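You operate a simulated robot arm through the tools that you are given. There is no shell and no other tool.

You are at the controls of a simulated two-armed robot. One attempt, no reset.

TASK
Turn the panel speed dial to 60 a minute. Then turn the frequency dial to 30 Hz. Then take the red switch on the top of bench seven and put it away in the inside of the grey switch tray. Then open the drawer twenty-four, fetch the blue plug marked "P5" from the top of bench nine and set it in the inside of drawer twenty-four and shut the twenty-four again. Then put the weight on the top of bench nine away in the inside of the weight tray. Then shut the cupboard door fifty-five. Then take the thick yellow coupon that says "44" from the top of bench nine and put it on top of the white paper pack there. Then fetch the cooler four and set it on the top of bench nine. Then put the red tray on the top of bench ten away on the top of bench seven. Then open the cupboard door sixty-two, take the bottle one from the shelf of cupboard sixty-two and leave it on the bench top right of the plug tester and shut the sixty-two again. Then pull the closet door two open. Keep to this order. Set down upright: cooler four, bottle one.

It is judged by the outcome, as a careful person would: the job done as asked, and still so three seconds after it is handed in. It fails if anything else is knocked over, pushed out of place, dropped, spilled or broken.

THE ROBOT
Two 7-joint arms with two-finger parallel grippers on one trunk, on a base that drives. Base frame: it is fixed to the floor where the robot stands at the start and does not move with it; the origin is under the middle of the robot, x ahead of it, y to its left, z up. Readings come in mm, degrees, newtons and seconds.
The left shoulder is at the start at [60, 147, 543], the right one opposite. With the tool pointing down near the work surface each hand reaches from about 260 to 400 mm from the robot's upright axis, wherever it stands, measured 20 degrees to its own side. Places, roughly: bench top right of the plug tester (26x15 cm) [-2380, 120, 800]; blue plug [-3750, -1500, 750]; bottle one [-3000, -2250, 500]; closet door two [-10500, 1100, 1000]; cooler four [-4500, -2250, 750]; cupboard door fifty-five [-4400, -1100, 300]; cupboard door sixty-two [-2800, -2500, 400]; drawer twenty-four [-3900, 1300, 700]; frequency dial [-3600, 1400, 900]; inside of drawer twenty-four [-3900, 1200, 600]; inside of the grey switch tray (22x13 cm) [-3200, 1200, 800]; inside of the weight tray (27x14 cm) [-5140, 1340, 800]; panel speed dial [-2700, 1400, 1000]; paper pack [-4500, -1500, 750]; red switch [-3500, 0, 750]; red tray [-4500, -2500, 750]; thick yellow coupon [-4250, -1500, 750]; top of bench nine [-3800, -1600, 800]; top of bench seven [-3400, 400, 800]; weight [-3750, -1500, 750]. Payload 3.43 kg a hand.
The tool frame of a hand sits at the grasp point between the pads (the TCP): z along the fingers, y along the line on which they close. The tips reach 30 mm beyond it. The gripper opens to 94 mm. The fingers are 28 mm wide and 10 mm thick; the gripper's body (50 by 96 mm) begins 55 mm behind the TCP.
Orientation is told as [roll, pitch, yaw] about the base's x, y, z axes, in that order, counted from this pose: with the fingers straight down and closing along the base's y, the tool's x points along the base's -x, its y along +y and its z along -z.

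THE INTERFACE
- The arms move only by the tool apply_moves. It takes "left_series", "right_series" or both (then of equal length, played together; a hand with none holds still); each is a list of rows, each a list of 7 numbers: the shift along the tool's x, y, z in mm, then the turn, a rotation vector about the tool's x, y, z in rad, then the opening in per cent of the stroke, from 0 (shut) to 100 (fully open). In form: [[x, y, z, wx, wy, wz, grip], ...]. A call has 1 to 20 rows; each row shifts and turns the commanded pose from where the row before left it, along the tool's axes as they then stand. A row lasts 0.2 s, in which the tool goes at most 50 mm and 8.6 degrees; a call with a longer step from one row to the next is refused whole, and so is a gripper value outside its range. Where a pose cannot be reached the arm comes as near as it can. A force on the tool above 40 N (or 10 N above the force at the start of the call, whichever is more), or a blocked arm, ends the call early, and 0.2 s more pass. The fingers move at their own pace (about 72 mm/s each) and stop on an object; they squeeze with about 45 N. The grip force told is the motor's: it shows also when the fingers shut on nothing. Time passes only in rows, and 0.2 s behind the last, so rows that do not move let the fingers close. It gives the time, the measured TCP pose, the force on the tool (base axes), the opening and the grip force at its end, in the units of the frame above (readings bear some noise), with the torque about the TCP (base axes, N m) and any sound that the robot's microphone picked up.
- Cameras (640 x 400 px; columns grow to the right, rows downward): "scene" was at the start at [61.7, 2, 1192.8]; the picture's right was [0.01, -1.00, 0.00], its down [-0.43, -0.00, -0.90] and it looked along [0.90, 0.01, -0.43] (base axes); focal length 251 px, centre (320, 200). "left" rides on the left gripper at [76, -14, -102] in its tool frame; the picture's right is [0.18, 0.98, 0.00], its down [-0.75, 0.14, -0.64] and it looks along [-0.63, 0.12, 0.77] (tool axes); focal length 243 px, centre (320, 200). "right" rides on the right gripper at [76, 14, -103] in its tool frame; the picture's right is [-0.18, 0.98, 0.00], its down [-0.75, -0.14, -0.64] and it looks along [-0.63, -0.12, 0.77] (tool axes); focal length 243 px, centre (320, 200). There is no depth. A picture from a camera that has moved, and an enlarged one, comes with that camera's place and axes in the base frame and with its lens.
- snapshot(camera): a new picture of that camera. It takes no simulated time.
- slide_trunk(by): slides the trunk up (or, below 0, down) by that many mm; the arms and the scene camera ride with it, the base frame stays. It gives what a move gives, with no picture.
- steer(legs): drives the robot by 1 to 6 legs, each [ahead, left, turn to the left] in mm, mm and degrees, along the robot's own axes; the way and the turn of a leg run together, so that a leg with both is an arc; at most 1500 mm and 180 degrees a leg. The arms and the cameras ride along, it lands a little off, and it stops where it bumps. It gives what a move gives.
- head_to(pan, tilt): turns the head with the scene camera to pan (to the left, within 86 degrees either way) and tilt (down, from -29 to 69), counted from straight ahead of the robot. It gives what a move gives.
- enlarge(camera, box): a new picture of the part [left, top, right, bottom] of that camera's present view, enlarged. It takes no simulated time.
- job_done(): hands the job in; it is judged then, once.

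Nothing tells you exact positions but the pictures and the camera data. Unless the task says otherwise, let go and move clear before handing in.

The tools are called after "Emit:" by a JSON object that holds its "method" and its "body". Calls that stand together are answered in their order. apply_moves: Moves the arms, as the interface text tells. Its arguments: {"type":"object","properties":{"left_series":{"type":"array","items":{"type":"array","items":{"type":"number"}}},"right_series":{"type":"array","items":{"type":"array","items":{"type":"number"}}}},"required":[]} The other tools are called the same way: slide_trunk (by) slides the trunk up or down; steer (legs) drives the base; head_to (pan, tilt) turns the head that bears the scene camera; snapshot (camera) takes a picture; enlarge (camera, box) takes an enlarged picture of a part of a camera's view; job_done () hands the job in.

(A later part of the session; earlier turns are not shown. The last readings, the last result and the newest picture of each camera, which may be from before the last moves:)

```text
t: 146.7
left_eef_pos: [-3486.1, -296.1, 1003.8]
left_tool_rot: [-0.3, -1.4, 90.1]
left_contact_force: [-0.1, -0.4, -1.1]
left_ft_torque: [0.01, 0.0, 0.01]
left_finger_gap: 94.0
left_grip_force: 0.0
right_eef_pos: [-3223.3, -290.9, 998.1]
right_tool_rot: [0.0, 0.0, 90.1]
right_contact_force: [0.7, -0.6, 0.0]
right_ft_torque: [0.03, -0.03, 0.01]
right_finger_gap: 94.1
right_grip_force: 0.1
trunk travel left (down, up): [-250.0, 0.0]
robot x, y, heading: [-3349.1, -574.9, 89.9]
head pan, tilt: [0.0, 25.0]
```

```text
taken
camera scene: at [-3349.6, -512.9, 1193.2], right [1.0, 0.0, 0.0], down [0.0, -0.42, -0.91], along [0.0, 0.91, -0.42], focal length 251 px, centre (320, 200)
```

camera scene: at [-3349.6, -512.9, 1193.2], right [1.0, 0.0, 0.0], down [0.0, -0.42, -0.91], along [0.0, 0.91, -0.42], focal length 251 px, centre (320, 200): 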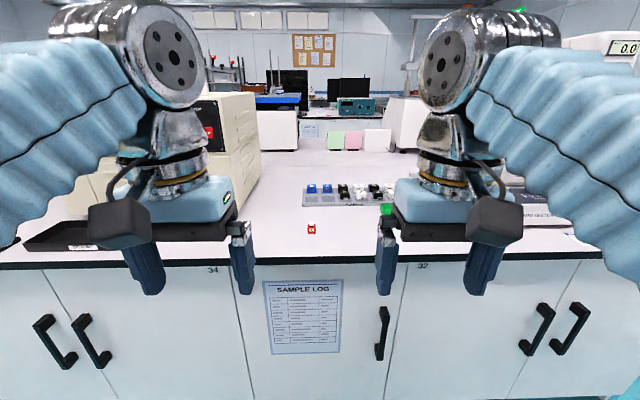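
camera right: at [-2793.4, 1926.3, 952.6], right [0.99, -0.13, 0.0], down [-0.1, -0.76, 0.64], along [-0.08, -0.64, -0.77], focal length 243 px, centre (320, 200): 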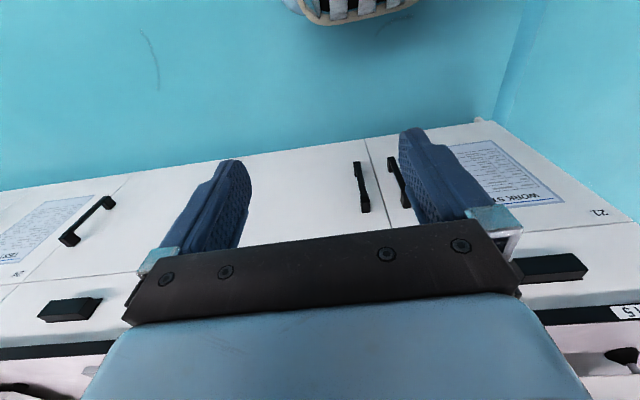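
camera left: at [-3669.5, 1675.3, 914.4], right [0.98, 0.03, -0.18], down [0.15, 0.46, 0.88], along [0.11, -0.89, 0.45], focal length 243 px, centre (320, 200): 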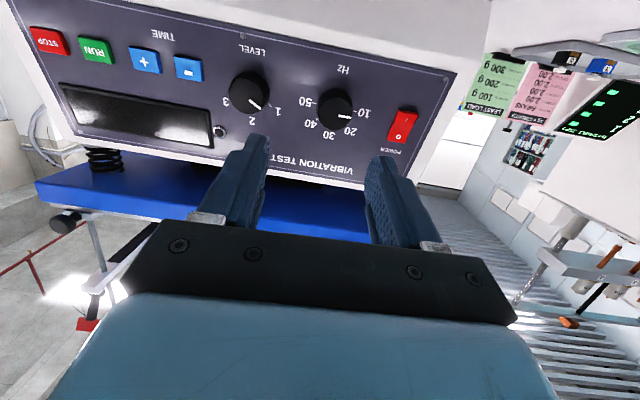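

Emit:
{"method": "enlarge", "body": {"camera": "scene", "box": [270, 160, 400, 250]}}

Emit:
{"method": "slide_trunk", "body": {"by": -150}}

Emit:
{"method": "enlarge", "body": {"camera": "scene", "box": [270, 120, 400, 210]}}

Emit:
{"method": "snapshot", "body": {"camera": "scene"}}

```text
4.44 times, centred on (335, 205) of scene
camera zoom: at [-3349.6, -512.9, 1193.2], right [1.0, 0.0, 0.0], down [0.0, -0.42, -0.91], along [0.0, 0.91, -0.42], focal length 1114 px, centre (253, 178)
```

zoom: 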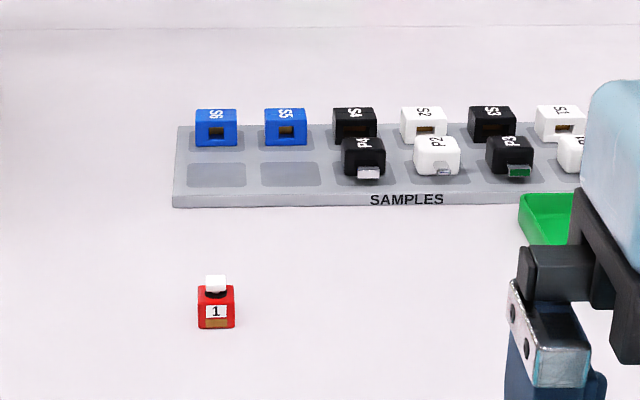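

```text
t: 148.4
left_eef_pos: [-3486.7, -294.8, 854.6]
left_tool_rot: [-0.3, -1.3, 90.2]
left_contact_force: [-0.2, -0.4, -0.2]
left_ft_torque: [-0.01, 0.02, 0.01]
left_finger_gap: 94.0
left_grip_force: 0.1
right_eef_pos: [-3223.5, -290.7, 849.6]
right_tool_rot: [0.0, 0.0, 90.1]
right_contact_force: [-0.1, -0.3, -0.6]
right_ft_torque: [-0.01, 0.02, 0.01]
right_finger_gap: 93.9
right_grip_force: 0.1
trunk travel left (down, up): [-100.0, 150.0]
robot x, y, heading: [-3347.4, -578.1, 90.1]
head pan, tilt: [0.0, 25.0]
```

```text
4.44 times, centred on (335, 165) of scene
camera zoom: at [-3349.5, -512.9, 1043.3], right [1.0, 0.0, 0.0], down [0.0, -0.42, -0.91], along [0.0, 0.91, -0.42], focal length 1114 px, centre (253, 356)
```

zoom: 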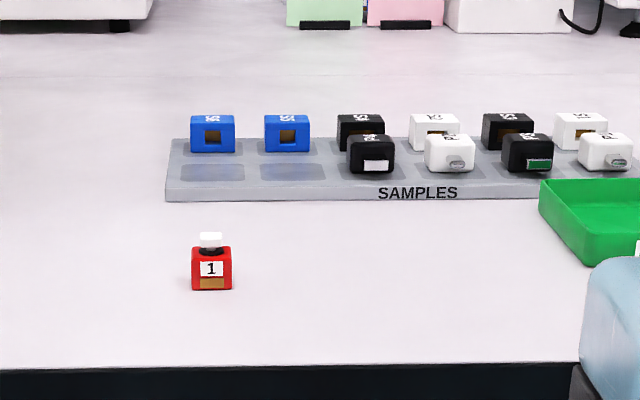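

```text
taken
camera scene: at [-3349.5, -512.9, 1043.3], right [1.0, 0.0, 0.0], down [0.0, -0.42, -0.91], along [0.0, 0.91, -0.42], focal length 251 px, centre (320, 200)
```

scene: 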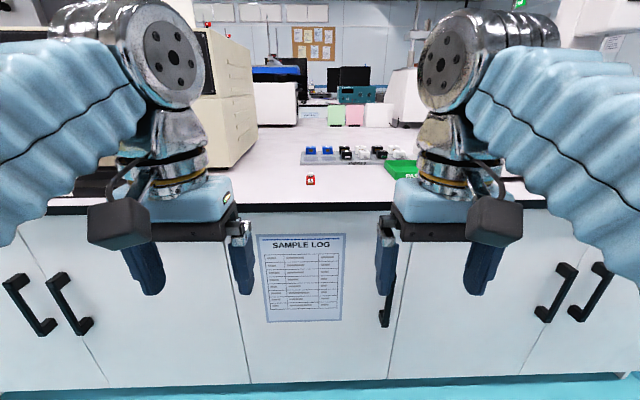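

The red switch "1" stands at about (-3374, 102–127, 800), and the bench edge is at y≈-2. Before approaching, I'll check how far the robot's base extends forward.

Emit:
{"method": "head_to", "body": {"pan": 0, "tilt": 69}}

Emit:
{"method": "snapshot", "body": {"camera": "scene"}}

Emit:
{"method": "snapshot", "body": {"camera": "left"}}

```text
t: 149.5
left_eef_pos: [-3486.9, -295.0, 853.0]
left_tool_rot: [-0.2, -1.5, 90.2]
left_contact_force: [0.7, -0.9, 0.2]
left_ft_torque: [0.0, 0.0, -0.01]
left_finger_gap: 94.2
left_grip_force: 0.0
right_eef_pos: [-3222.7, -290.2, 849.9]
right_tool_rot: [0.1, 0.0, 90.1]
right_contact_force: [0.1, 0.7, 0.1]
right_ft_torque: [0.03, -0.03, 0.02]
right_finger_gap: 93.9
right_grip_force: 0.0
trunk travel left (down, up): [-100.0, 150.0]
robot x, y, heading: [-3353.3, -572.8, 90.3]
head pan, tilt: [0.0, 68.8]
```

```text
taken
camera scene: at [-3349.5, -549.1, 983.8], right [1.0, 0.0, 0.0], down [0.0, -0.93, -0.36], along [0.0, 0.36, -0.93], focal length 251 px, centre (320, 200)
```

scene: 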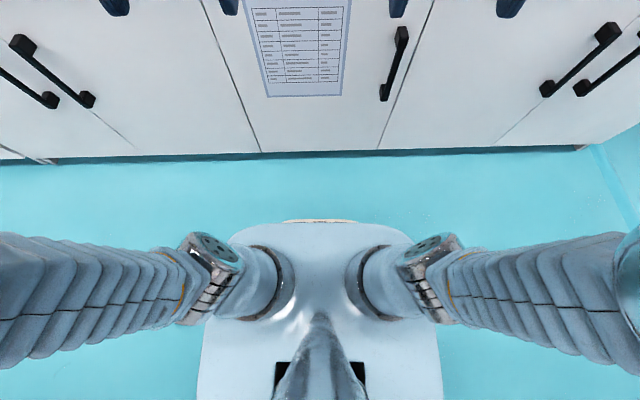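

```text
taken
camera left: at [-3472.9, -372.8, 954.2], right [-0.98, -0.19, -0.01], down [-0.15, 0.74, 0.66], along [-0.12, 0.65, -0.75], focal length 243 px, centre (320, 200)
```

left: 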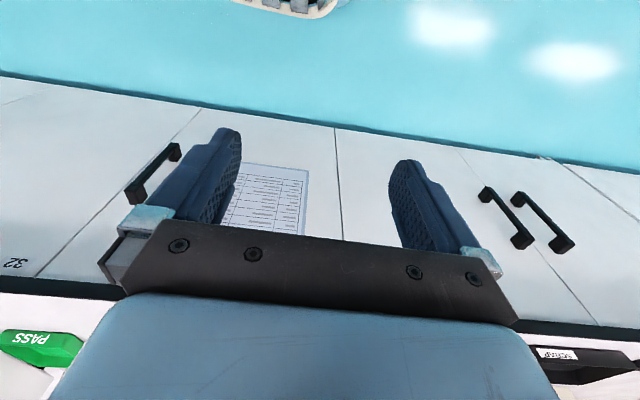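

The base bumper sits about 250 mm ahead of the axis, so I can stand with the axis at y≈-262. I'll raise the right hand clear of the green bin and drive in so the left hand can grasp the switch from above.

Emit:
{"method": "apply_moves", "body": {"right_series": [[0, 0, -35, 0, 0, 0, 100], [0, 0, -35, 0, 0, 0, 100], [0, 0, -35, 0, 0, 0, 100], [0, 0, -35, 0, 0, 0, 100]], "left_series": [[0, 0, -35, 0, 0, 0, 100], [0, 0, -35, 0, 0, 0, 100], [0, 0, -20, 0, 0, 0, 100], [0, 0, 0, 0, 0, 0, 100]]}}

Emit:
{"method": "steer", "body": {"legs": [[295, -115, 0]]}}

Emit:
{"method": "head_to", "body": {"pan": 0, "tilt": 40}}

Emit:
{"method": "snapshot", "body": {"camera": "scene"}}

Emit:
{"method": "snapshot", "body": {"camera": "left"}}

```text
t: 150.5
left_eef_pos: [-3486.5, -295.1, 855.2]
left_tool_rot: [-0.3, -1.4, 90.2]
left_contact_force: [-0.3, 0.6, 0.5]
left_ft_torque: [-0.01, -0.01, 0.01]
left_finger_gap: 93.8
left_grip_force: 0.0
left hand out of reach, approached as far as the arm can: row 1, 2, 3
right_eef_pos: [-3223.6, -290.9, 849.7]
right_tool_rot: [0.0, 0.0, 90.1]
right_contact_force: [0.2, 0.5, 0.1]
right_ft_torque: [-0.02, -0.04, 0.0]
right_finger_gap: 94.1
right_grip_force: 0.0
right hand out of reach, approached as far as the arm can: row 1, 2, 3, 4
trunk travel left (down, up): [-100.0, 150.0]
robot x, y, heading: [-3351.8, -575.3, 90.1]
head pan, tilt: [0.0, 68.8]
```

```text
t: 152.7
left_eef_pos: [-3369.3, -0.1, 854.7]
left_tool_rot: [-0.3, -1.4, 90.3]
left_contact_force: [0.2, -0.1, -0.3]
left_ft_torque: [0.0, 0.0, 0.0]
left_finger_gap: 94.0
left_grip_force: 0.1
right_eef_pos: [-3108.2, 5.6, 849.3]
right_tool_rot: [0.1, 0.0, 90.2]
right_contact_force: [0.2, -0.8, 0.5]
right_ft_torque: [-0.03, -0.02, -0.03]
right_finger_gap: 94.0
right_grip_force: 0.0
trunk travel left (down, up): [-100.0, 150.0]
robot x, y, heading: [-3232.5, -283.0, 90.2]
head pan, tilt: [0.0, 68.8]
```

```text
t: 153.6
left_eef_pos: [-3369.7, 1.1, 854.0]
left_tool_rot: [-0.3, -1.4, 90.2]
left_contact_force: [0.3, -0.1, 0.8]
left_ft_torque: [-0.02, 0.0, 0.02]
left_finger_gap: 94.1
left_grip_force: 0.1
right_eef_pos: [-3107.1, 6.3, 848.9]
right_tool_rot: [0.0, 0.0, 90.4]
right_contact_force: [1.0, 0.6, 0.5]
right_ft_torque: [0.0, -0.04, 0.02]
right_finger_gap: 94.0
right_grip_force: 0.1
trunk travel left (down, up): [-100.0, 150.0]
robot x, y, heading: [-3231.7, -282.0, 90.1]
head pan, tilt: [0.0, 40.0]
```

```text
taken
camera scene: at [-3232.6, -223.6, 1019.8], right [1.0, 0.0, 0.0], down [0.0, -0.64, -0.77], along [0.0, 0.77, -0.64], focal length 251 px, centre (320, 200)
```

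scene: 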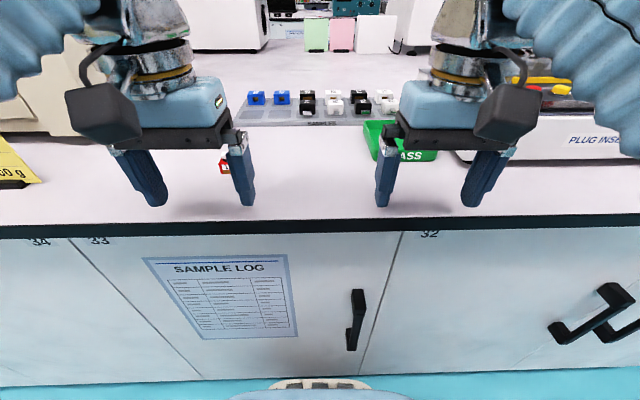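

```text
taken
camera left: at [-3356.3, -76.6, 954.2], right [-0.98, -0.19, -0.01], down [-0.15, 0.74, 0.66], along [-0.12, 0.65, -0.75], focal length 243 px, centre (320, 200)
```

left: 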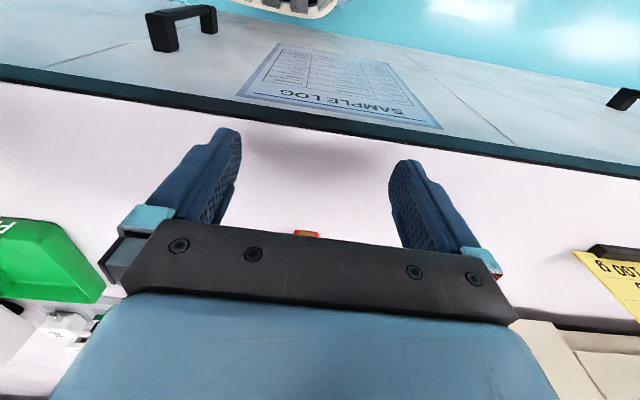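

Emit:
{"method": "apply_moves", "body": {"left_series": [[-30, 1, 0, 0, 0, 0, 100], [-30, 1, 0, 0, 0, 0, 100], [0, 0, 0, 0, 0, 0, 100]]}}

Emit:
{"method": "snapshot", "body": {"camera": "left"}}

```text
t: 154.4
left_eef_pos: [-3370.7, 60.3, 855.6]
left_tool_rot: [-0.3, -1.4, 90.3]
left_contact_force: [0.6, 0.2, -0.9]
left_ft_torque: [0.0, 0.03, 0.02]
left_finger_gap: 93.9
left_grip_force: 0.0
right_eef_pos: [-3107.2, 5.6, 849.7]
right_tool_rot: [0.1, 0.0, 90.3]
right_contact_force: [0.8, -1.2, 0.1]
right_ft_torque: [0.01, 0.02, -0.01]
right_finger_gap: 94.2
right_grip_force: 0.1
trunk travel left (down, up): [-100.0, 150.0]
robot x, y, heading: [-3232.2, -279.0, 90.2]
head pan, tilt: [0.0, 40.0]
```

```text
taken
camera left: at [-3357.6, -17.8, 956.9], right [-0.98, -0.19, -0.01], down [-0.15, 0.74, 0.66], along [-0.12, 0.65, -0.75], focal length 243 px, centre (320, 200)
```

left: 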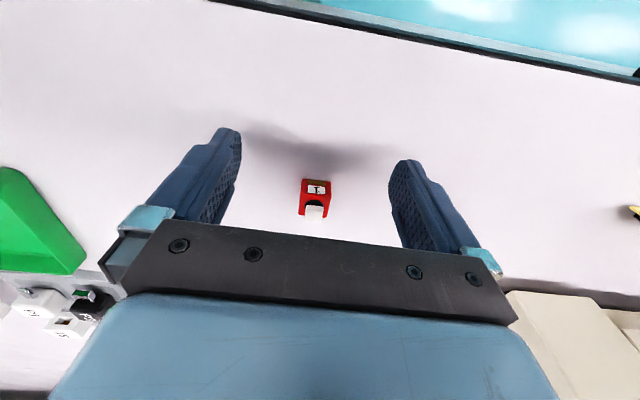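

Emit:
{"method": "apply_moves", "body": {"left_series": [[-25, 2, 0, 0, 0, 0, 100], [-25, 2, 5, 0, 0, 0, 100], [0, 0, 14, 0, 0, 0, 100], [0, 0, 0, 0, 0, 0, 100]]}}

Emit:
{"method": "snapshot", "body": {"camera": "left"}}

Emit:
{"method": "enlarge", "body": {"camera": "scene", "box": [140, 60, 320, 240]}}

```text
t: 155.4
left_eef_pos: [-3373.7, 109.8, 837.7]
left_tool_rot: [-0.3, -1.4, 90.2]
left_contact_force: [0.1, 0.2, -0.2]
left_ft_torque: [0.0, -0.03, 0.0]
left_finger_gap: 94.2
left_grip_force: 0.0
right_eef_pos: [-3107.2, 6.3, 849.8]
right_tool_rot: [0.0, 0.1, 90.3]
right_contact_force: [-0.9, 0.1, 0.9]
right_ft_torque: [0.03, 0.03, 0.04]
right_finger_gap: 93.9
right_grip_force: 0.0
trunk travel left (down, up): [-100.0, 150.0]
robot x, y, heading: [-3232.4, -279.7, 90.1]
head pan, tilt: [0.0, 40.0]
```

```text
taken
camera left: at [-3360.9, 32.1, 939.6], right [-0.98, -0.19, -0.01], down [-0.15, 0.74, 0.66], along [-0.12, 0.65, -0.75], focal length 243 px, centre (320, 200)
```

left: 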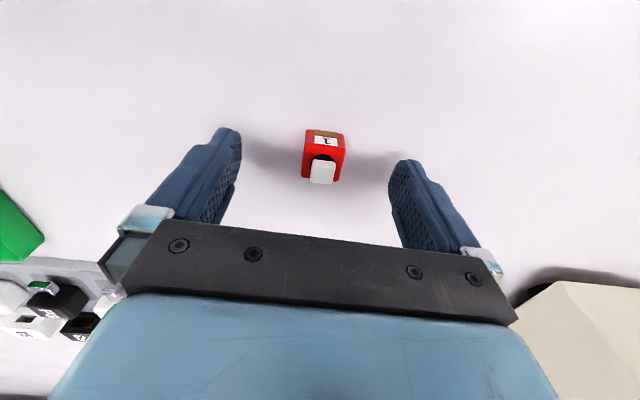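

```text
2.22 times, centred on (230, 150) of scene
camera zoom: at [-3232.6, -223.5, 1019.9], right [1.0, 0.0, 0.0], down [0.0, -0.64, -0.77], along [0.0, 0.77, -0.64], focal length 557 px, centre (520, 311)
```

zoom: 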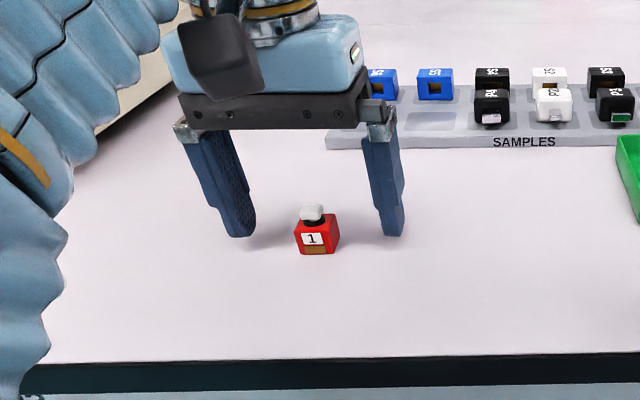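

The fingers straddle the switch nicely. Closing now, then lifting with the trunk.

Emit:
{"method": "apply_moves", "body": {"left_series": [[0, 0, 1, 0, 0, 0, 50], [0, 0, 0, 0, 0, 0, 15], [0, 0, 0, 0, 0, 0, 0], [0, 0, 0, 0, 0, 0, 0], [0, 0, 0, 0, 0, 0, 0]]}}

Emit:
{"method": "slide_trunk", "body": {"by": 100}}

Emit:
{"method": "snapshot", "body": {"camera": "left"}}

```text
t: 156.6
left_eef_pos: [-3374.2, 110.2, 837.6]
left_tool_rot: [-0.2, -1.5, 90.2]
left_contact_force: [-0.3, 0.2, 0.5]
left_ft_torque: [0.02, -0.03, -0.03]
left_finger_gap: 22.0
left_grip_force: 44.8
right_eef_pos: [-3107.6, 6.5, 849.3]
right_tool_rot: [0.0, 0.0, 90.4]
right_contact_force: [-0.6, -0.1, -0.5]
right_ft_torque: [0.0, -0.01, -0.01]
right_finger_gap: 93.9
right_grip_force: 0.1
trunk travel left (down, up): [-100.0, 150.0]
robot x, y, heading: [-3233.5, -282.9, 90.4]
head pan, tilt: [0.0, 40.0]
```

```text
t: 157.9
left_eef_pos: [-3374.7, 110.1, 937.7]
left_tool_rot: [-0.3, -1.3, 90.2]
left_contact_force: [-0.1, 0.5, 0.1]
left_ft_torque: [-0.02, 0.04, -0.03]
left_finger_gap: 22.0
left_grip_force: 45.0
right_eef_pos: [-3108.0, 6.2, 948.7]
right_tool_rot: [0.1, -0.1, 90.3]
right_contact_force: [0.3, 0.8, 0.2]
right_ft_torque: [0.01, -0.01, -0.01]
right_finger_gap: 93.9
right_grip_force: 0.2
trunk travel left (down, up): [-200.0, 50.0]
robot x, y, heading: [-3231.2, -282.1, 90.2]
head pan, tilt: [0.0, 40.0]
```

```text
taken
camera left: at [-3361.1, 32.2, 1038.0], right [-0.98, -0.19, -0.01], down [-0.15, 0.74, 0.66], along [-0.12, 0.65, -0.75], focal length 243 px, centre (320, 200)
```

left: 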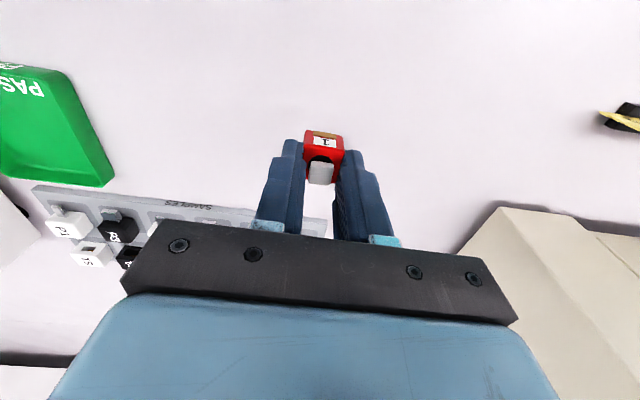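

The switch is in hand. The tray on bench 5 sits deep (y≈1214, about 500 mm from where I can stand), so I'll test how far the arm can reach forward here before choosing a grasp tilt.

Emit:
{"method": "apply_moves", "body": {"left_series": [[-20, 0, 0, 0, 0, 0, 0], [-20, 0, 0, 0, 0, 0, 0], [-20, 0, 0, 0, 0, 0, 0], [-20, 0, 0, 0, 0, 0, 0], [-20, 0, 0, 0, 0, 0, 0], [0, 0, 0, 0, 0, 0, 0]]}}

```text
t: 159.3
left_eef_pos: [-3375.7, 201.7, 923.2]
left_tool_rot: [-0.3, -1.6, 90.4]
left_contact_force: [-0.4, 0.0, 0.2]
left_ft_torque: [-0.01, 0.02, -0.01]
left_finger_gap: 22.4
left_grip_force: 44.7
left hand out of reach, approached as far as the arm can: row 4, 5
right_eef_pos: [-3107.7, 5.6, 950.9]
right_tool_rot: [-0.1, 0.0, 90.3]
right_contact_force: [0.8, -0.4, -0.6]
right_ft_torque: [0.02, -0.01, 0.0]
right_finger_gap: 94.2
right_grip_force: 0.0
trunk travel left (down, up): [-200.0, 50.0]
robot x, y, heading: [-3229.9, -283.1, 90.2]
head pan, tilt: [0.0, 40.0]
```

Emit:
{"method": "slide_trunk", "body": {"by": 50}}

Emit:
{"method": "apply_moves", "body": {"left_series": [[0, 0, 25, 0, 0, 0, 0], [0, 0, 25, 0, 0, 0, 0], [0, 0, 25, 0, 0, 0, 0], [-15, 0, 0, 0, 0, 0, 0], [-15, 0, 0, 0, 0, 0, 0], [-15, 0, 0, 0, 0, 0, 0], [0, 0, 0, 0, 0, 0, 0]]}}

```text
t: 160.2
left_eef_pos: [-3377.3, 203.3, 973.9]
left_tool_rot: [-0.3, -1.6, 90.4]
left_contact_force: [0.7, 1.4, 0.7]
left_ft_torque: [-0.01, 0.01, 0.02]
left_finger_gap: 22.4
left_grip_force: 44.7
right_eef_pos: [-3107.1, 5.4, 1000.5]
right_tool_rot: [0.0, 0.0, 90.3]
right_contact_force: [-0.7, -0.1, -0.1]
right_ft_torque: [0.01, -0.02, -0.03]
right_finger_gap: 94.1
right_grip_force: 0.0
trunk travel left (down, up): [-250.0, 0.0]
robot x, y, heading: [-3234.0, -280.1, 90.0]
head pan, tilt: [0.0, 40.0]
```

```text
t: 161.8
left_eef_pos: [-3376.2, 247.7, 899.8]
left_tool_rot: [-0.3, -1.6, 90.3]
left_contact_force: [0.1, -1.2, 0.1]
left_ft_torque: [-0.01, -0.01, 0.01]
left_finger_gap: 22.1
left_grip_force: 45.4
right_eef_pos: [-3106.1, 6.1, 999.7]
right_tool_rot: [0.0, 0.0, 90.3]
right_contact_force: [0.5, 0.5, 0.1]
right_ft_torque: [0.01, -0.02, 0.0]
right_finger_gap: 94.1
right_grip_force: 0.0
trunk travel left (down, up): [-250.0, 0.0]
robot x, y, heading: [-3232.7, -279.7, 90.1]
head pan, tilt: [0.0, 40.0]
```

Good: with the trunk up, the hand reaches over 520 mm forward with the tool vertical, so no tilt is needed. I'll retract the arm and drive back around to bench 5.

Emit:
{"method": "apply_moves", "body": {"left_series": [[40, 0, 0, 0, 0, 0, 0], [40, 0, 0, 0, 0, 0, 0], [40, 0, -10, 0, 0, 0, 0], [40, 0, -20, 0, 0, 0, 0], [40, 0, -20, 0, 0, 0, 0], [35, 0, -30, 0, 0, 0, 0], [0, 0, -15, 0, 0, 0, 0], [0, 0, 0, 0, 0, 0, 0]]}}

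Emit:
{"method": "steer", "body": {"legs": [[-290, 0, 0], [0, -850, 0], [0, -870, 0]]}}

```text
t: 163.6
left_eef_pos: [-3373.1, 11.3, 987.0]
left_tool_rot: [-0.4, -1.6, 90.4]
left_contact_force: [1.1, -0.5, 0.1]
left_ft_torque: [0.01, 0.01, 0.02]
left_finger_gap: 22.3
left_grip_force: 44.7
right_eef_pos: [-3108.0, 5.6, 999.6]
right_tool_rot: [0.0, 0.0, 90.3]
right_contact_force: [0.6, 0.4, -0.8]
right_ft_torque: [0.03, -0.02, 0.01]
right_finger_gap: 93.7
right_grip_force: 0.1
trunk travel left (down, up): [-250.0, 0.0]
robot x, y, heading: [-3234.8, -279.6, 90.2]
head pan, tilt: [0.0, 40.0]
```

```text
t: 174.0
left_eef_pos: [-1625.5, -290.0, 987.2]
left_tool_rot: [-0.4, -1.6, 89.5]
left_contact_force: [-0.2, -0.4, -0.1]
left_ft_torque: [-0.02, -0.02, 0.02]
left_finger_gap: 22.1
left_grip_force: 44.7
right_eef_pos: [-1359.9, -297.7, 999.1]
right_tool_rot: [0.0, 0.0, 89.4]
right_contact_force: [0.8, -0.3, 0.4]
right_ft_torque: [0.01, 0.0, 0.02]
right_finger_gap: 94.0
right_grip_force: 0.1
trunk travel left (down, up): [-250.0, 0.0]
robot x, y, heading: [-1487.4, -587.4, 89.3]
head pan, tilt: [0.0, 40.0]
```

Emit:
{"method": "steer", "body": {"legs": [[1370, 0, 0], [1370, 0, 0.7], [0, 0, 180]]}}

```text
t: 194.8
left_eef_pos: [-1318.8, 1872.8, 987.0]
left_tool_rot: [-0.3, -1.5, -83.3]
left_contact_force: [0.0, -0.3, -0.3]
left_ft_torque: [0.01, -0.06, 0.0]
left_finger_gap: 22.1
left_grip_force: 45.1
right_eef_pos: [-1582.9, 1847.6, 999.0]
right_tool_rot: [0.1, -0.1, -83.4]
right_contact_force: [0.3, -0.3, 0.4]
right_ft_torque: [0.02, -0.02, 0.03]
right_finger_gap: 94.2
right_grip_force: 0.1
trunk travel left (down, up): [-250.0, 0.0]
robot x, y, heading: [-1487.8, 2145.8, -83.5]
head pan, tilt: [0.0, 40.0]
```

Emit:
{"method": "steer", "body": {"legs": [[0, 0, -6.5], [0, -890, 0], [0, -880, 0]]}}

Emit:
{"method": "head_to", "body": {"pan": 0, "tilt": 30}}

Emit:
{"method": "snapshot", "body": {"camera": "scene"}}

```text
t: 204.2
left_eef_pos: [-3099.4, 1834.2, 987.7]
left_tool_rot: [-0.4, -1.6, -88.6]
left_contact_force: [-0.6, -0.6, -0.1]
left_ft_torque: [-0.02, 0.0, -0.06]
left_finger_gap: 22.2
left_grip_force: 45.3
right_eef_pos: [-3364.9, 1831.6, 1000.3]
right_tool_rot: [0.1, 0.0, -88.6]
right_contact_force: [0.9, -0.1, -0.1]
right_ft_torque: [0.03, 0.0, 0.01]
right_finger_gap: 94.0
right_grip_force: 0.1
trunk travel left (down, up): [-250.0, 0.0]
robot x, y, heading: [-3247.6, 2122.2, -88.6]
head pan, tilt: [0.0, 40.0]
```

```text
t: 204.9
left_eef_pos: [-3099.8, 1832.5, 988.3]
left_tool_rot: [-0.3, -1.7, -88.4]
left_contact_force: [0.0, -0.6, -0.1]
left_ft_torque: [0.01, 0.0, 0.0]
left_finger_gap: 22.5
left_grip_force: 45.0
right_eef_pos: [-3365.6, 1832.3, 1000.2]
right_tool_rot: [0.0, 0.1, -88.6]
right_contact_force: [0.2, -0.5, 0.3]
right_ft_torque: [-0.02, -0.03, 0.01]
right_finger_gap: 94.1
right_grip_force: 0.1
trunk travel left (down, up): [-250.0, 0.0]
robot x, y, heading: [-3246.0, 2122.0, -88.8]
head pan, tilt: [0.0, 30.0]
```

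```text
taken
camera scene: at [-3245.9, 2061.9, 1185.2], right [-1.0, -0.02, 0.0], down [-0.01, 0.5, -0.87], along [0.02, -0.87, -0.5], focal length 251 px, centre (320, 200)
```

scene: 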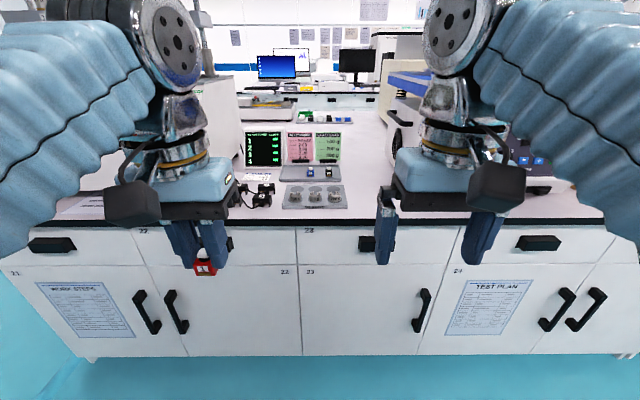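

Emit:
{"method": "enlarge", "body": {"camera": "scene", "box": [230, 120, 370, 220]}}

```text
4.00 times, centred on (300, 170) of scene
camera zoom: at [-3245.9, 2061.9, 1185.2], right [-1.0, -0.02, 0.0], down [-0.01, 0.5, -0.87], along [0.02, -0.87, -0.5], focal length 1003 px, centre (400, 320)
```

zoom: 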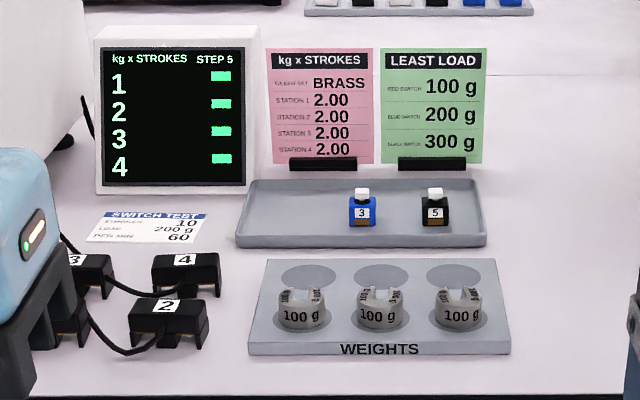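

The tray's free left part is around (-3133, 1225), with switches 3 and 5 to its right. I'll drive in to y≈1750.

Emit:
{"method": "steer", "body": {"legs": [[365, -35, -1.2]]}}

Emit:
{"method": "snapshot", "body": {"camera": "left"}}

Emit:
{"method": "snapshot", "body": {"camera": "scene"}}

```text
t: 207.2
left_eef_pos: [-3130.5, 1468.9, 988.6]
left_tool_rot: [-0.3, -1.6, -89.1]
left_contact_force: [0.5, 0.7, 0.1]
left_ft_torque: [0.0, 0.0, -0.01]
left_finger_gap: 22.3
left_grip_force: 45.3
right_eef_pos: [-3396.7, 1471.1, 999.8]
right_tool_rot: [0.0, 0.0, -89.2]
right_contact_force: [0.5, 0.4, 0.2]
right_ft_torque: [0.02, 0.03, 0.04]
right_finger_gap: 93.9
right_grip_force: 0.0
trunk travel left (down, up): [-250.0, 0.0]
robot x, y, heading: [-3272.1, 1760.8, -89.1]
head pan, tilt: [0.0, 30.0]
```

```text
taken
camera left: at [-3146.3, 1548.3, 1087.7], right [0.98, 0.2, -0.01], down [0.16, -0.73, 0.66], along [0.12, -0.65, -0.75], focal length 243 px, centre (320, 200)
```

left: 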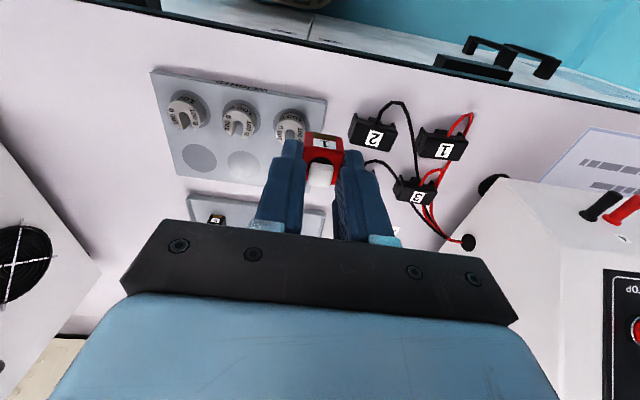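

```text
taken
camera scene: at [-3274.2, 1698.6, 1185.3], right [-1.0, -0.02, 0.0], down [-0.01, 0.5, -0.87], along [0.01, -0.87, -0.5], focal length 251 px, centre (320, 200)
```

scene: 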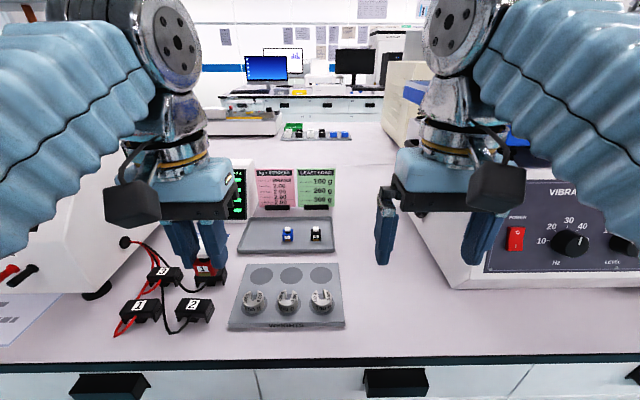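

Emit:
{"method": "apply_moves", "body": {"left_series": [[-40, -1, 10, 0, 0, 0, 0], [-40, -1, 10, 0, 0, 0, 0], [-40, -1, 15, 0, 0, 0, 0], [-40, -1, 15, 0, 0, 0, 0], [-40, -1, 15, 0, 0, 0, 0], [-44, -1.3, 15, 0, 0, 0, 0], [0, 0, 0, 0, 0, 0, 0]]}}

Emit:
{"method": "snapshot", "body": {"camera": "left"}}

Emit:
{"method": "enlarge", "body": {"camera": "scene", "box": [180, 130, 380, 280]}}

```text
t: 208.8
left_eef_pos: [-3132.2, 1223.4, 913.7]
left_tool_rot: [-0.3, -1.6, -89.1]
left_contact_force: [-0.1, 0.1, -0.6]
left_ft_torque: [0.01, 0.02, 0.0]
left_finger_gap: 22.2
left_grip_force: 44.4
right_eef_pos: [-3395.6, 1470.7, 1000.9]
right_tool_rot: [0.0, 0.0, -89.1]
right_contact_force: [-0.7, 0.3, -0.2]
right_ft_torque: [0.0, 0.02, 0.04]
right_finger_gap: 93.9
right_grip_force: 0.1
trunk travel left (down, up): [-250.0, 0.0]
robot x, y, heading: [-3272.8, 1758.2, -89.3]
head pan, tilt: [0.0, 30.0]
```

```text
taken
camera left: at [-3147.9, 1303.1, 1014.2], right [0.98, 0.2, -0.01], down [0.16, -0.73, 0.66], along [0.12, -0.65, -0.75], focal length 243 px, centre (320, 200)
```

left: 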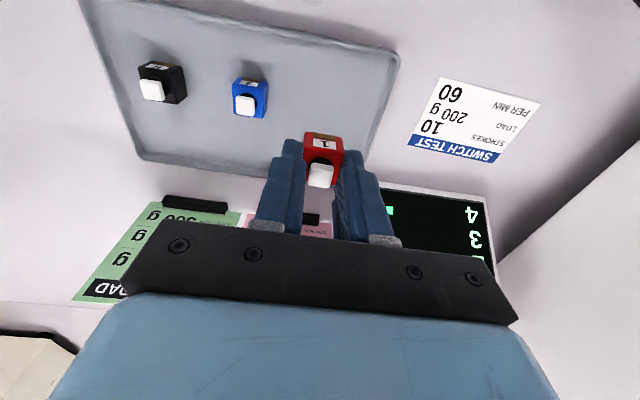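

```text
2.67 times, centred on (280, 205) of scene
camera zoom: at [-3274.1, 1698.0, 1185.2], right [-1.0, -0.02, 0.0], down [-0.01, 0.5, -0.87], along [0.01, -0.87, -0.5], focal length 668 px, centre (427, 187)
```

zoom: 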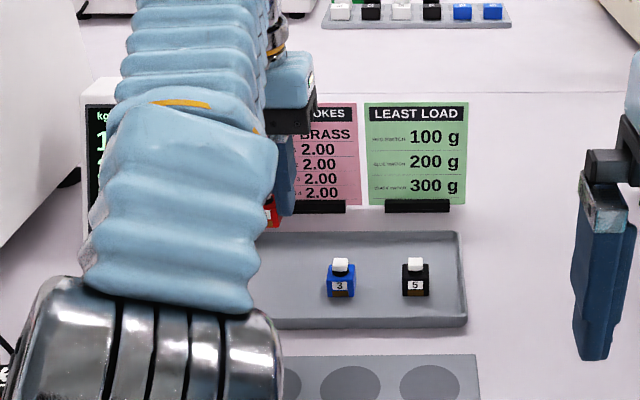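

Emit:
{"method": "apply_moves", "body": {"left_series": [[0, 0, 20, 0, 0, 0, 0], [0, 0, 20, 0, 0, 0, 0], [0, 0, 15, 0, 0, 0, 0], [0, 0, 10, 0, 0, 0, 0], [0, 0, 0, 0, 0, 0, 0]]}}

Emit:
{"method": "snapshot", "body": {"camera": "left"}}

```text
t: 210.1
left_eef_pos: [-3131.3, 1220.8, 849.6]
left_tool_rot: [-0.3, -1.5, -89.0]
left_contact_force: [0.1, 0.2, 0.1]
left_ft_torque: [0.01, 0.02, 0.03]
left_finger_gap: 22.1
left_grip_force: 45.3
right_eef_pos: [-3395.7, 1470.1, 1000.0]
right_tool_rot: [0.0, 0.0, -89.1]
right_contact_force: [0.4, 0.1, -0.8]
right_ft_torque: [-0.03, -0.02, -0.03]
right_finger_gap: 93.9
right_grip_force: 0.0
trunk travel left (down, up): [-250.0, 0.0]
robot x, y, heading: [-3272.3, 1756.5, -89.1]
head pan, tilt: [0.0, 30.0]
```

```text
taken
camera left: at [-3147.8, 1300.1, 949.7], right [0.98, 0.2, -0.01], down [0.16, -0.73, 0.66], along [0.12, -0.65, -0.75], focal length 243 px, centre (320, 200)
```

left: 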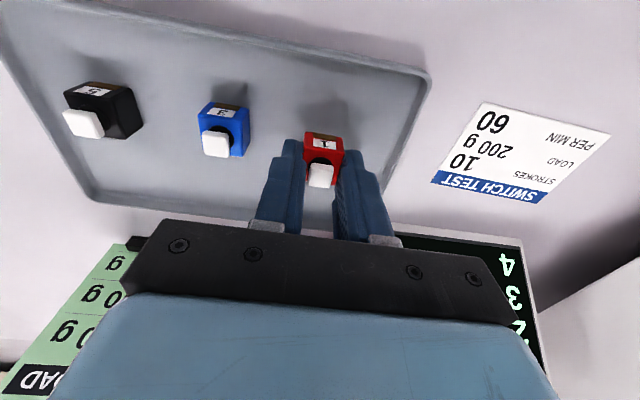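

Emit:
{"method": "apply_moves", "body": {"left_series": [[0, 0, 4, 0, 0, 0, 0], [0, 0, 2, 0, 0, 0, 0], [0, 0, 0, 0, 0, 0, 0]]}}

Emit:
{"method": "apply_moves", "body": {"left_series": [[0, 0, 1.5, 0, 0, 0, 0], [0, 0, 0, 0, 0, 0, 0]]}}

```text
t: 210.8
left_eef_pos: [-3133.4, 1221.3, 843.0]
left_tool_rot: [-0.3, -1.5, -89.0]
left_contact_force: [0.8, -0.5, -1.8]
left_ft_torque: [-0.03, 0.01, 0.02]
left_finger_gap: 22.1
left_grip_force: 45.1
right_eef_pos: [-3397.5, 1471.2, 999.3]
right_tool_rot: [0.1, 0.0, -89.1]
right_contact_force: [-0.5, 0.2, 0.3]
right_ft_torque: [0.0, -0.06, 0.01]
right_finger_gap: 94.4
right_grip_force: 0.2
trunk travel left (down, up): [-250.0, 0.0]
robot x, y, heading: [-3275.6, 1758.5, -89.3]
head pan, tilt: [0.0, 30.0]
```

```text
t: 211.4
left_eef_pos: [-3132.3, 1221.1, 841.3]
left_tool_rot: [-0.3, -1.6, -88.9]
left_contact_force: [-0.9, 0.3, -0.4]
left_ft_torque: [-0.01, 0.0, 0.0]
left_finger_gap: 22.0
left_grip_force: 45.5
right_eef_pos: [-3395.7, 1470.1, 999.1]
right_tool_rot: [0.0, 0.0, -89.0]
right_contact_force: [-0.3, 0.5, -0.2]
right_ft_torque: [0.01, 0.06, 0.0]
right_finger_gap: 94.0
right_grip_force: 0.0
trunk travel left (down, up): [-250.0, 0.0]
robot x, y, heading: [-3274.5, 1758.3, -89.0]
head pan, tilt: [0.0, 30.0]
```

Emit:
{"method": "apply_moves", "body": {"left_series": [[0, 0, 1, 0, 0, 0, 0], [0, 0, 1, 0, 0, 0, 0], [0, 0, 0, 0, 0, 0, 0]]}}

Emit:
{"method": "apply_moves", "body": {"left_series": [[0, 0, 1, 0, 0, 0, 0], [0, 0, 0, 0, 0, 0, 0]]}}

```text
t: 212.2
left_eef_pos: [-3133.1, 1220.5, 840.4]
left_tool_rot: [-0.4, -1.9, -88.9]
left_contact_force: [1.5, -2.4, 15.0]
left_ft_torque: [-0.04, -0.13, -0.01]
left_finger_gap: 21.9
left_grip_force: 45.1
right_eef_pos: [-3396.4, 1470.9, 1000.6]
right_tool_rot: [0.0, -0.1, -89.0]
right_contact_force: [-0.1, -0.1, 0.7]
right_ft_torque: [0.0, 0.01, -0.01]
right_finger_gap: 93.9
right_grip_force: 0.1
trunk travel left (down, up): [-250.0, 0.0]
robot x, y, heading: [-3275.6, 1758.6, -89.2]
head pan, tilt: [0.0, 30.0]
```

```text
t: 212.8
left_eef_pos: [-3133.7, 1221.7, 839.5]
left_tool_rot: [-0.3, -1.8, -89.0]
left_contact_force: [5.3, -5.6, 26.1]
left_ft_torque: [-0.11, -0.26, -0.02]
left_finger_gap: 22.3
left_grip_force: 45.2
right_eef_pos: [-3396.0, 1471.0, 1000.2]
right_tool_rot: [0.0, -0.1, -89.1]
right_contact_force: [0.3, -0.8, -0.2]
right_ft_torque: [0.01, 0.0, -0.01]
right_finger_gap: 94.0
right_grip_force: 0.0
trunk travel left (down, up): [-250.0, 0.0]
robot x, y, heading: [-3270.8, 1753.7, -89.2]
head pan, tilt: [0.0, 30.0]
```

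Contact with the tray floor is felt. I'll relax slightly, open the fingers just enough, and lift away.

Emit:
{"method": "apply_moves", "body": {"left_series": [[0, 0, -1.5, 0, 0, 0, 0], [0, 0, 0, 0, 0, 0, 35], [0, 0, 0, 0, 0, 0, 45], [0, 0, 0, 0, 0, 0, 45], [0, 0, -20, 0, 0, 0, 45], [0, 0, -30, 0, 0, 0, 45], [0, 0, -30, 0, 0, 0, 45], [0, 0, 0, 0, 0, 0, 45]]}}

Emit:
{"method": "snapshot", "body": {"camera": "left"}}

```text
t: 214.7
left_eef_pos: [-3133.5, 1224.6, 920.1]
left_tool_rot: [-0.2, -1.7, -89.2]
left_contact_force: [0.8, 0.1, -0.2]
left_ft_torque: [-0.02, 0.03, -0.01]
left_finger_gap: 42.3
left_grip_force: 0.1
right_eef_pos: [-3395.3, 1470.5, 998.5]
right_tool_rot: [0.0, 0.0, -89.1]
right_contact_force: [0.2, -0.4, 0.0]
right_ft_torque: [0.01, 0.02, -0.02]
right_finger_gap: 93.8
right_grip_force: 0.0
trunk travel left (down, up): [-250.0, 0.0]
robot x, y, heading: [-3273.9, 1755.6, -89.5]
head pan, tilt: [0.0, 30.0]
```

```text
taken
camera left: at [-3149.2, 1304.2, 1020.5], right [0.98, 0.2, -0.01], down [0.16, -0.73, 0.66], along [0.12, -0.65, -0.75], focal length 243 px, centre (320, 200)
```

left: 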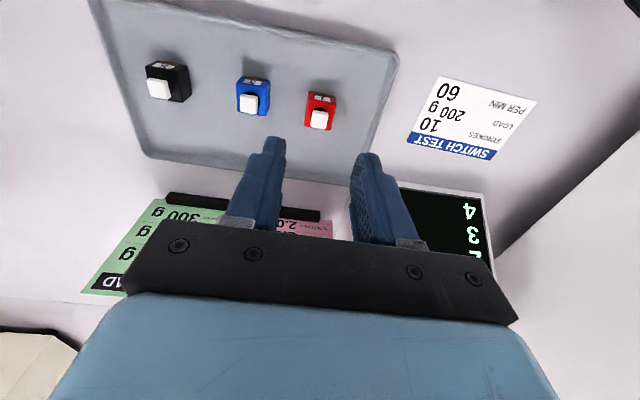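

The red switch stands upright in the tray. Next is drawer 24: I'll retract the arm, back off, and study the drawer handle.

Emit:
{"method": "apply_moves", "body": {"left_series": [[42, 0, -5, 0, 0, 0, 60], [42, 0, -10, 0, 0, 0, 60], [42, 0, -10, 0, 0, 0, 60], [42, 0, -15, 0, 0, 0, 80], [42, 0, -15, 0, 0, 0, 100], [35, 0, -15, 0, 0, 0, 100], [0, 0, 0, 0, 0, 0, 100]]}}

Emit:
{"method": "steer", "body": {"legs": [[-330, 0, 0], [0, -560, -1]]}}

Emit:
{"method": "snapshot", "body": {"camera": "scene"}}

```text
t: 216.2
left_eef_pos: [-3134.1, 1469.2, 984.1]
left_tool_rot: [-0.4, -1.7, -89.0]
left_contact_force: [-0.5, 0.8, -0.2]
left_ft_torque: [-0.02, 0.0, 0.0]
left_finger_gap: 94.2
left_grip_force: 0.1
right_eef_pos: [-3396.3, 1471.5, 1000.0]
right_tool_rot: [0.0, -0.1, -89.1]
right_contact_force: [-0.4, -0.1, -1.3]
right_ft_torque: [0.0, -0.01, -0.01]
right_finger_gap: 93.9
right_grip_force: 0.0
trunk travel left (down, up): [-250.0, 0.0]
robot x, y, heading: [-3275.7, 1755.6, -89.0]
head pan, tilt: [0.0, 30.0]
```

```text
t: 221.2
left_eef_pos: [-3678.3, 1799.0, 983.0]
left_tool_rot: [-0.3, -1.6, -89.4]
left_contact_force: [0.5, 0.5, 1.0]
left_ft_torque: [-0.01, 0.0, -0.02]
left_finger_gap: 94.0
left_grip_force: 0.0
right_eef_pos: [-3940.6, 1802.4, 999.6]
right_tool_rot: [0.0, 0.0, -89.4]
right_contact_force: [0.8, 0.2, 0.6]
right_ft_torque: [-0.02, 0.03, -0.04]
right_finger_gap: 94.0
right_grip_force: 0.1
trunk travel left (down, up): [-250.0, 0.0]
robot x, y, heading: [-3819.4, 2087.8, -89.2]
head pan, tilt: [0.0, 30.0]
```

```text
taken
camera scene: at [-3817.6, 2029.8, 1185.3], right [-1.0, -0.01, 0.0], down [-0.01, 0.5, -0.87], along [0.01, -0.87, -0.5], focal length 251 px, centre (320, 200)
```

scene: 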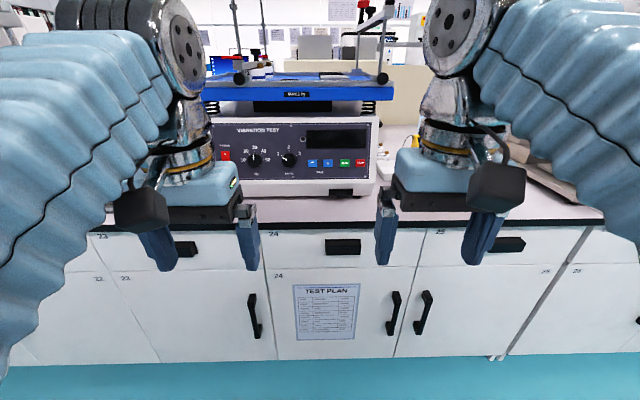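

Emit:
{"method": "enlarge", "body": {"camera": "scene", "box": [255, 210, 440, 300]}}

Emit:
{"method": "slide_trunk", "body": {"by": -220}}

Emit:
{"method": "snapshot", "body": {"camera": "scene"}}

Emit:
{"method": "enlarge", "body": {"camera": "scene", "box": [255, 120, 440, 210]}}

```text
3.46 times, centred on (348, 255) of scene
camera zoom: at [-3817.6, 2029.8, 1185.3], right [-1.0, -0.01, 0.0], down [-0.01, 0.5, -0.87], along [0.01, -0.87, -0.5], focal length 867 px, centre (225, 10)
```

zoom: 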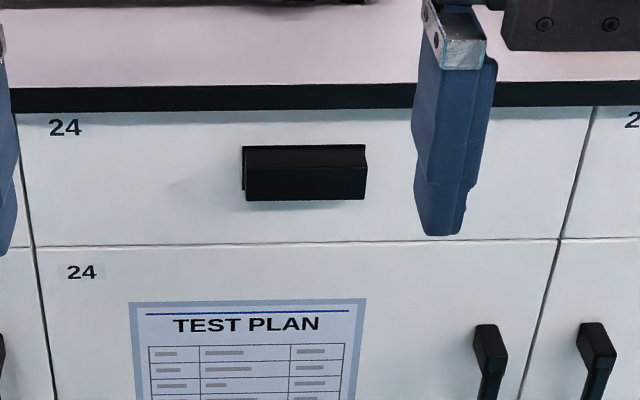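

```text
t: 223.5
left_eef_pos: [-3679.0, 1799.1, 763.4]
left_tool_rot: [-0.3, -1.6, -89.3]
left_contact_force: [-0.3, 0.0, -0.5]
left_ft_torque: [-0.01, -0.02, -0.02]
left_finger_gap: 94.1
left_grip_force: 0.0
right_eef_pos: [-3940.3, 1803.3, 779.1]
right_tool_rot: [0.0, -0.1, -89.4]
right_contact_force: [0.4, -0.5, -0.1]
right_ft_torque: [0.0, 0.0, -0.02]
right_finger_gap: 94.2
right_grip_force: 0.0
trunk travel left (down, up): [-30.0, 220.0]
robot x, y, heading: [-3817.5, 2086.9, -89.5]
head pan, tilt: [0.0, 30.0]
```

```text
taken
camera scene: at [-3817.7, 2029.8, 965.3], right [-1.0, -0.01, 0.0], down [-0.01, 0.5, -0.87], along [0.01, -0.87, -0.5], focal length 251 px, centre (320, 200)
```

scene: 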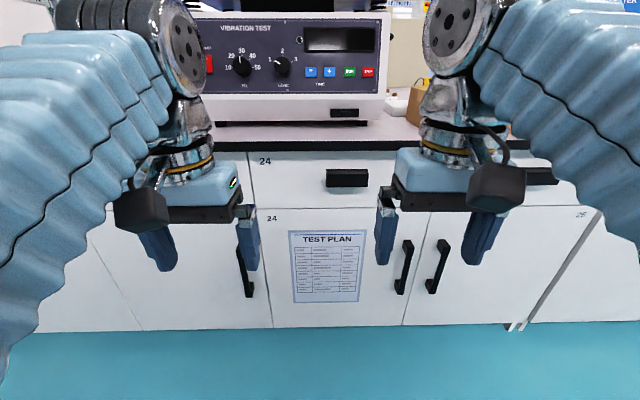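

```text
3.46 times, centred on (348, 165) of scene
camera zoom: at [-3817.7, 2029.8, 965.3], right [-1.0, -0.01, 0.0], down [-0.01, 0.5, -0.87], along [0.01, -0.87, -0.5], focal length 867 px, centre (225, 321)
```

zoom: 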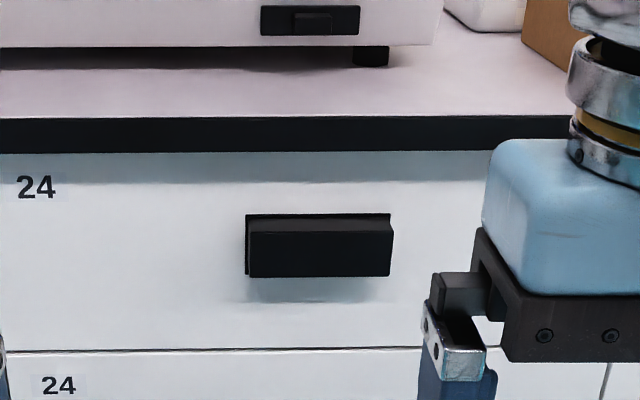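

Drawer 24's handle is a block about 100×34×25 mm, centred near (-3877, 1480, 703), with the drawer face at y≈1455. I'll pinch it top and bottom with a horizontal right hand, so I'm testing that orientation in free space first.

Emit:
{"method": "slide_trunk", "body": {"by": -30}}

Emit:
{"method": "apply_moves", "body": {"right_series": [[0, 0, 0, 0, -0.1428, 0, 100], [0, 0, 0, 0, -0.1428, 0, 100], [0, 0, 0, 0, -0.1428, 0, 100], [0, 0, 0, 0, -0.1428, 0, 100], [0, 0, 0, 0, -0.1428, 0, 100], [0, 0, 0, 0, -0.1428, 0, 100], [0, 0, 0, 0, -0.1428, 0, 100], [0, 0, 0, 0, -0.1428, 0, 100], [0, 0, 0, 0, -0.1428, 0, 100], [0, 0, 0, 0, -0.1428, 0, 100], [0, 0, 0, 0, -0.1428, 0, 100], [0, 0, 0, 0, 0, 0, 100]]}}

```text
t: 224.3
left_eef_pos: [-3679.1, 1798.2, 733.9]
left_tool_rot: [-0.3, -1.6, -89.3]
left_contact_force: [-0.5, -1.3, -0.7]
left_ft_torque: [0.05, -0.02, -0.01]
left_finger_gap: 94.2
left_grip_force: 0.2
right_eef_pos: [-3941.3, 1802.7, 749.8]
right_tool_rot: [0.0, 0.1, -89.3]
right_contact_force: [-0.8, -0.2, -0.3]
right_ft_torque: [0.0, -0.02, 0.0]
right_finger_gap: 93.8
right_grip_force: 0.0
trunk travel left (down, up): [0.0, 250.0]
robot x, y, heading: [-3820.9, 2090.6, -89.3]
head pan, tilt: [0.0, 30.0]
```

```text
t: 226.9
left_eef_pos: [-3679.4, 1798.7, 733.7]
left_tool_rot: [-0.3, -1.6, -89.3]
left_contact_force: [0.3, 0.2, 0.6]
left_ft_torque: [0.02, -0.01, 0.0]
left_finger_gap: 93.8
left_grip_force: 0.0
right_eef_pos: [-3941.3, 1802.7, 749.4]
right_tool_rot: [165.9, -89.9, 104.7]
right_contact_force: [-0.2, -0.7, 0.2]
right_ft_torque: [0.02, -0.02, 0.01]
right_finger_gap: 94.0
right_grip_force: 0.0
trunk travel left (down, up): [0.0, 250.0]
robot x, y, heading: [-3816.0, 2086.3, -89.5]
head pan, tilt: [0.0, 30.0]
```

Emit:
{"method": "apply_moves", "body": {"right_series": [[-20, 0, 0, 0, 0, 0.1428, 100], [0, 0, 0, 0, 0, 0.1428, 100], [0, 0, 0, 0, 0, 0.1428, 100], [0, 0, 0, 0, 0, 0.1428, 100], [0, 0, 0, 0, 0, 0.1428, 100], [0, 0, 0, 0, 0, 0.1428, 100], [0, 0, 0, 0, 0, 0.1428, 100], [0, 0, 0, 0, 0, 0.1428, 100], [0, 0, 0, 0, 0, 0.1428, 100], [0, 0, 0, 0, 0, 0.1428, 100], [0, 0, 0, 0, 0, 0.1428, 100], [0, 0, 0, 0, 0, 0, 100]]}}

Emit:
{"method": "snapshot", "body": {"camera": "right"}}

Emit:
{"method": "snapshot", "body": {"camera": "scene"}}

```text
t: 229.5
left_eef_pos: [-3680.3, 1798.9, 733.5]
left_tool_rot: [-0.3, -1.6, -89.3]
left_contact_force: [0.5, -0.6, 0.5]
left_ft_torque: [0.01, -0.03, 0.01]
left_finger_gap: 94.0
left_grip_force: 0.0
right_eef_pos: [-3940.4, 1802.8, 770.1]
right_tool_rot: [90.0, 0.2, -179.4]
right_contact_force: [0.2, 1.1, 0.0]
right_ft_torque: [0.04, 0.01, 0.0]
right_finger_gap: 93.9
right_grip_force: 0.1
trunk travel left (down, up): [0.0, 250.0]
robot x, y, heading: [-3816.4, 2087.9, -89.4]
head pan, tilt: [0.0, 30.0]
```

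```text
taken
camera right: at [-3864.4, 1904.9, 784.7], right [-0.19, 0.0, 0.98], down [-0.76, 0.63, -0.14], along [-0.62, -0.77, -0.12], focal length 243 px, centre (320, 200)
```

right: 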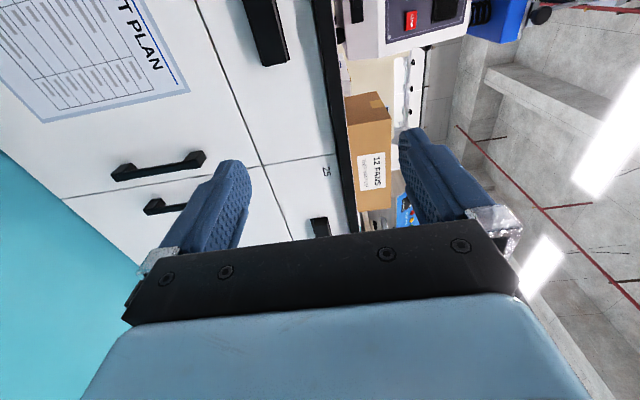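

```text
taken
camera scene: at [-3817.7, 2029.9, 935.3], right [-1.0, -0.01, 0.0], down [-0.01, 0.5, -0.87], along [0.01, -0.87, -0.5], focal length 251 px, centre (320, 200)
```

scene: 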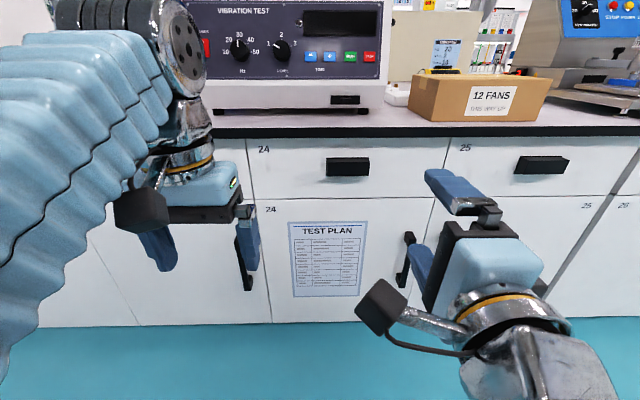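

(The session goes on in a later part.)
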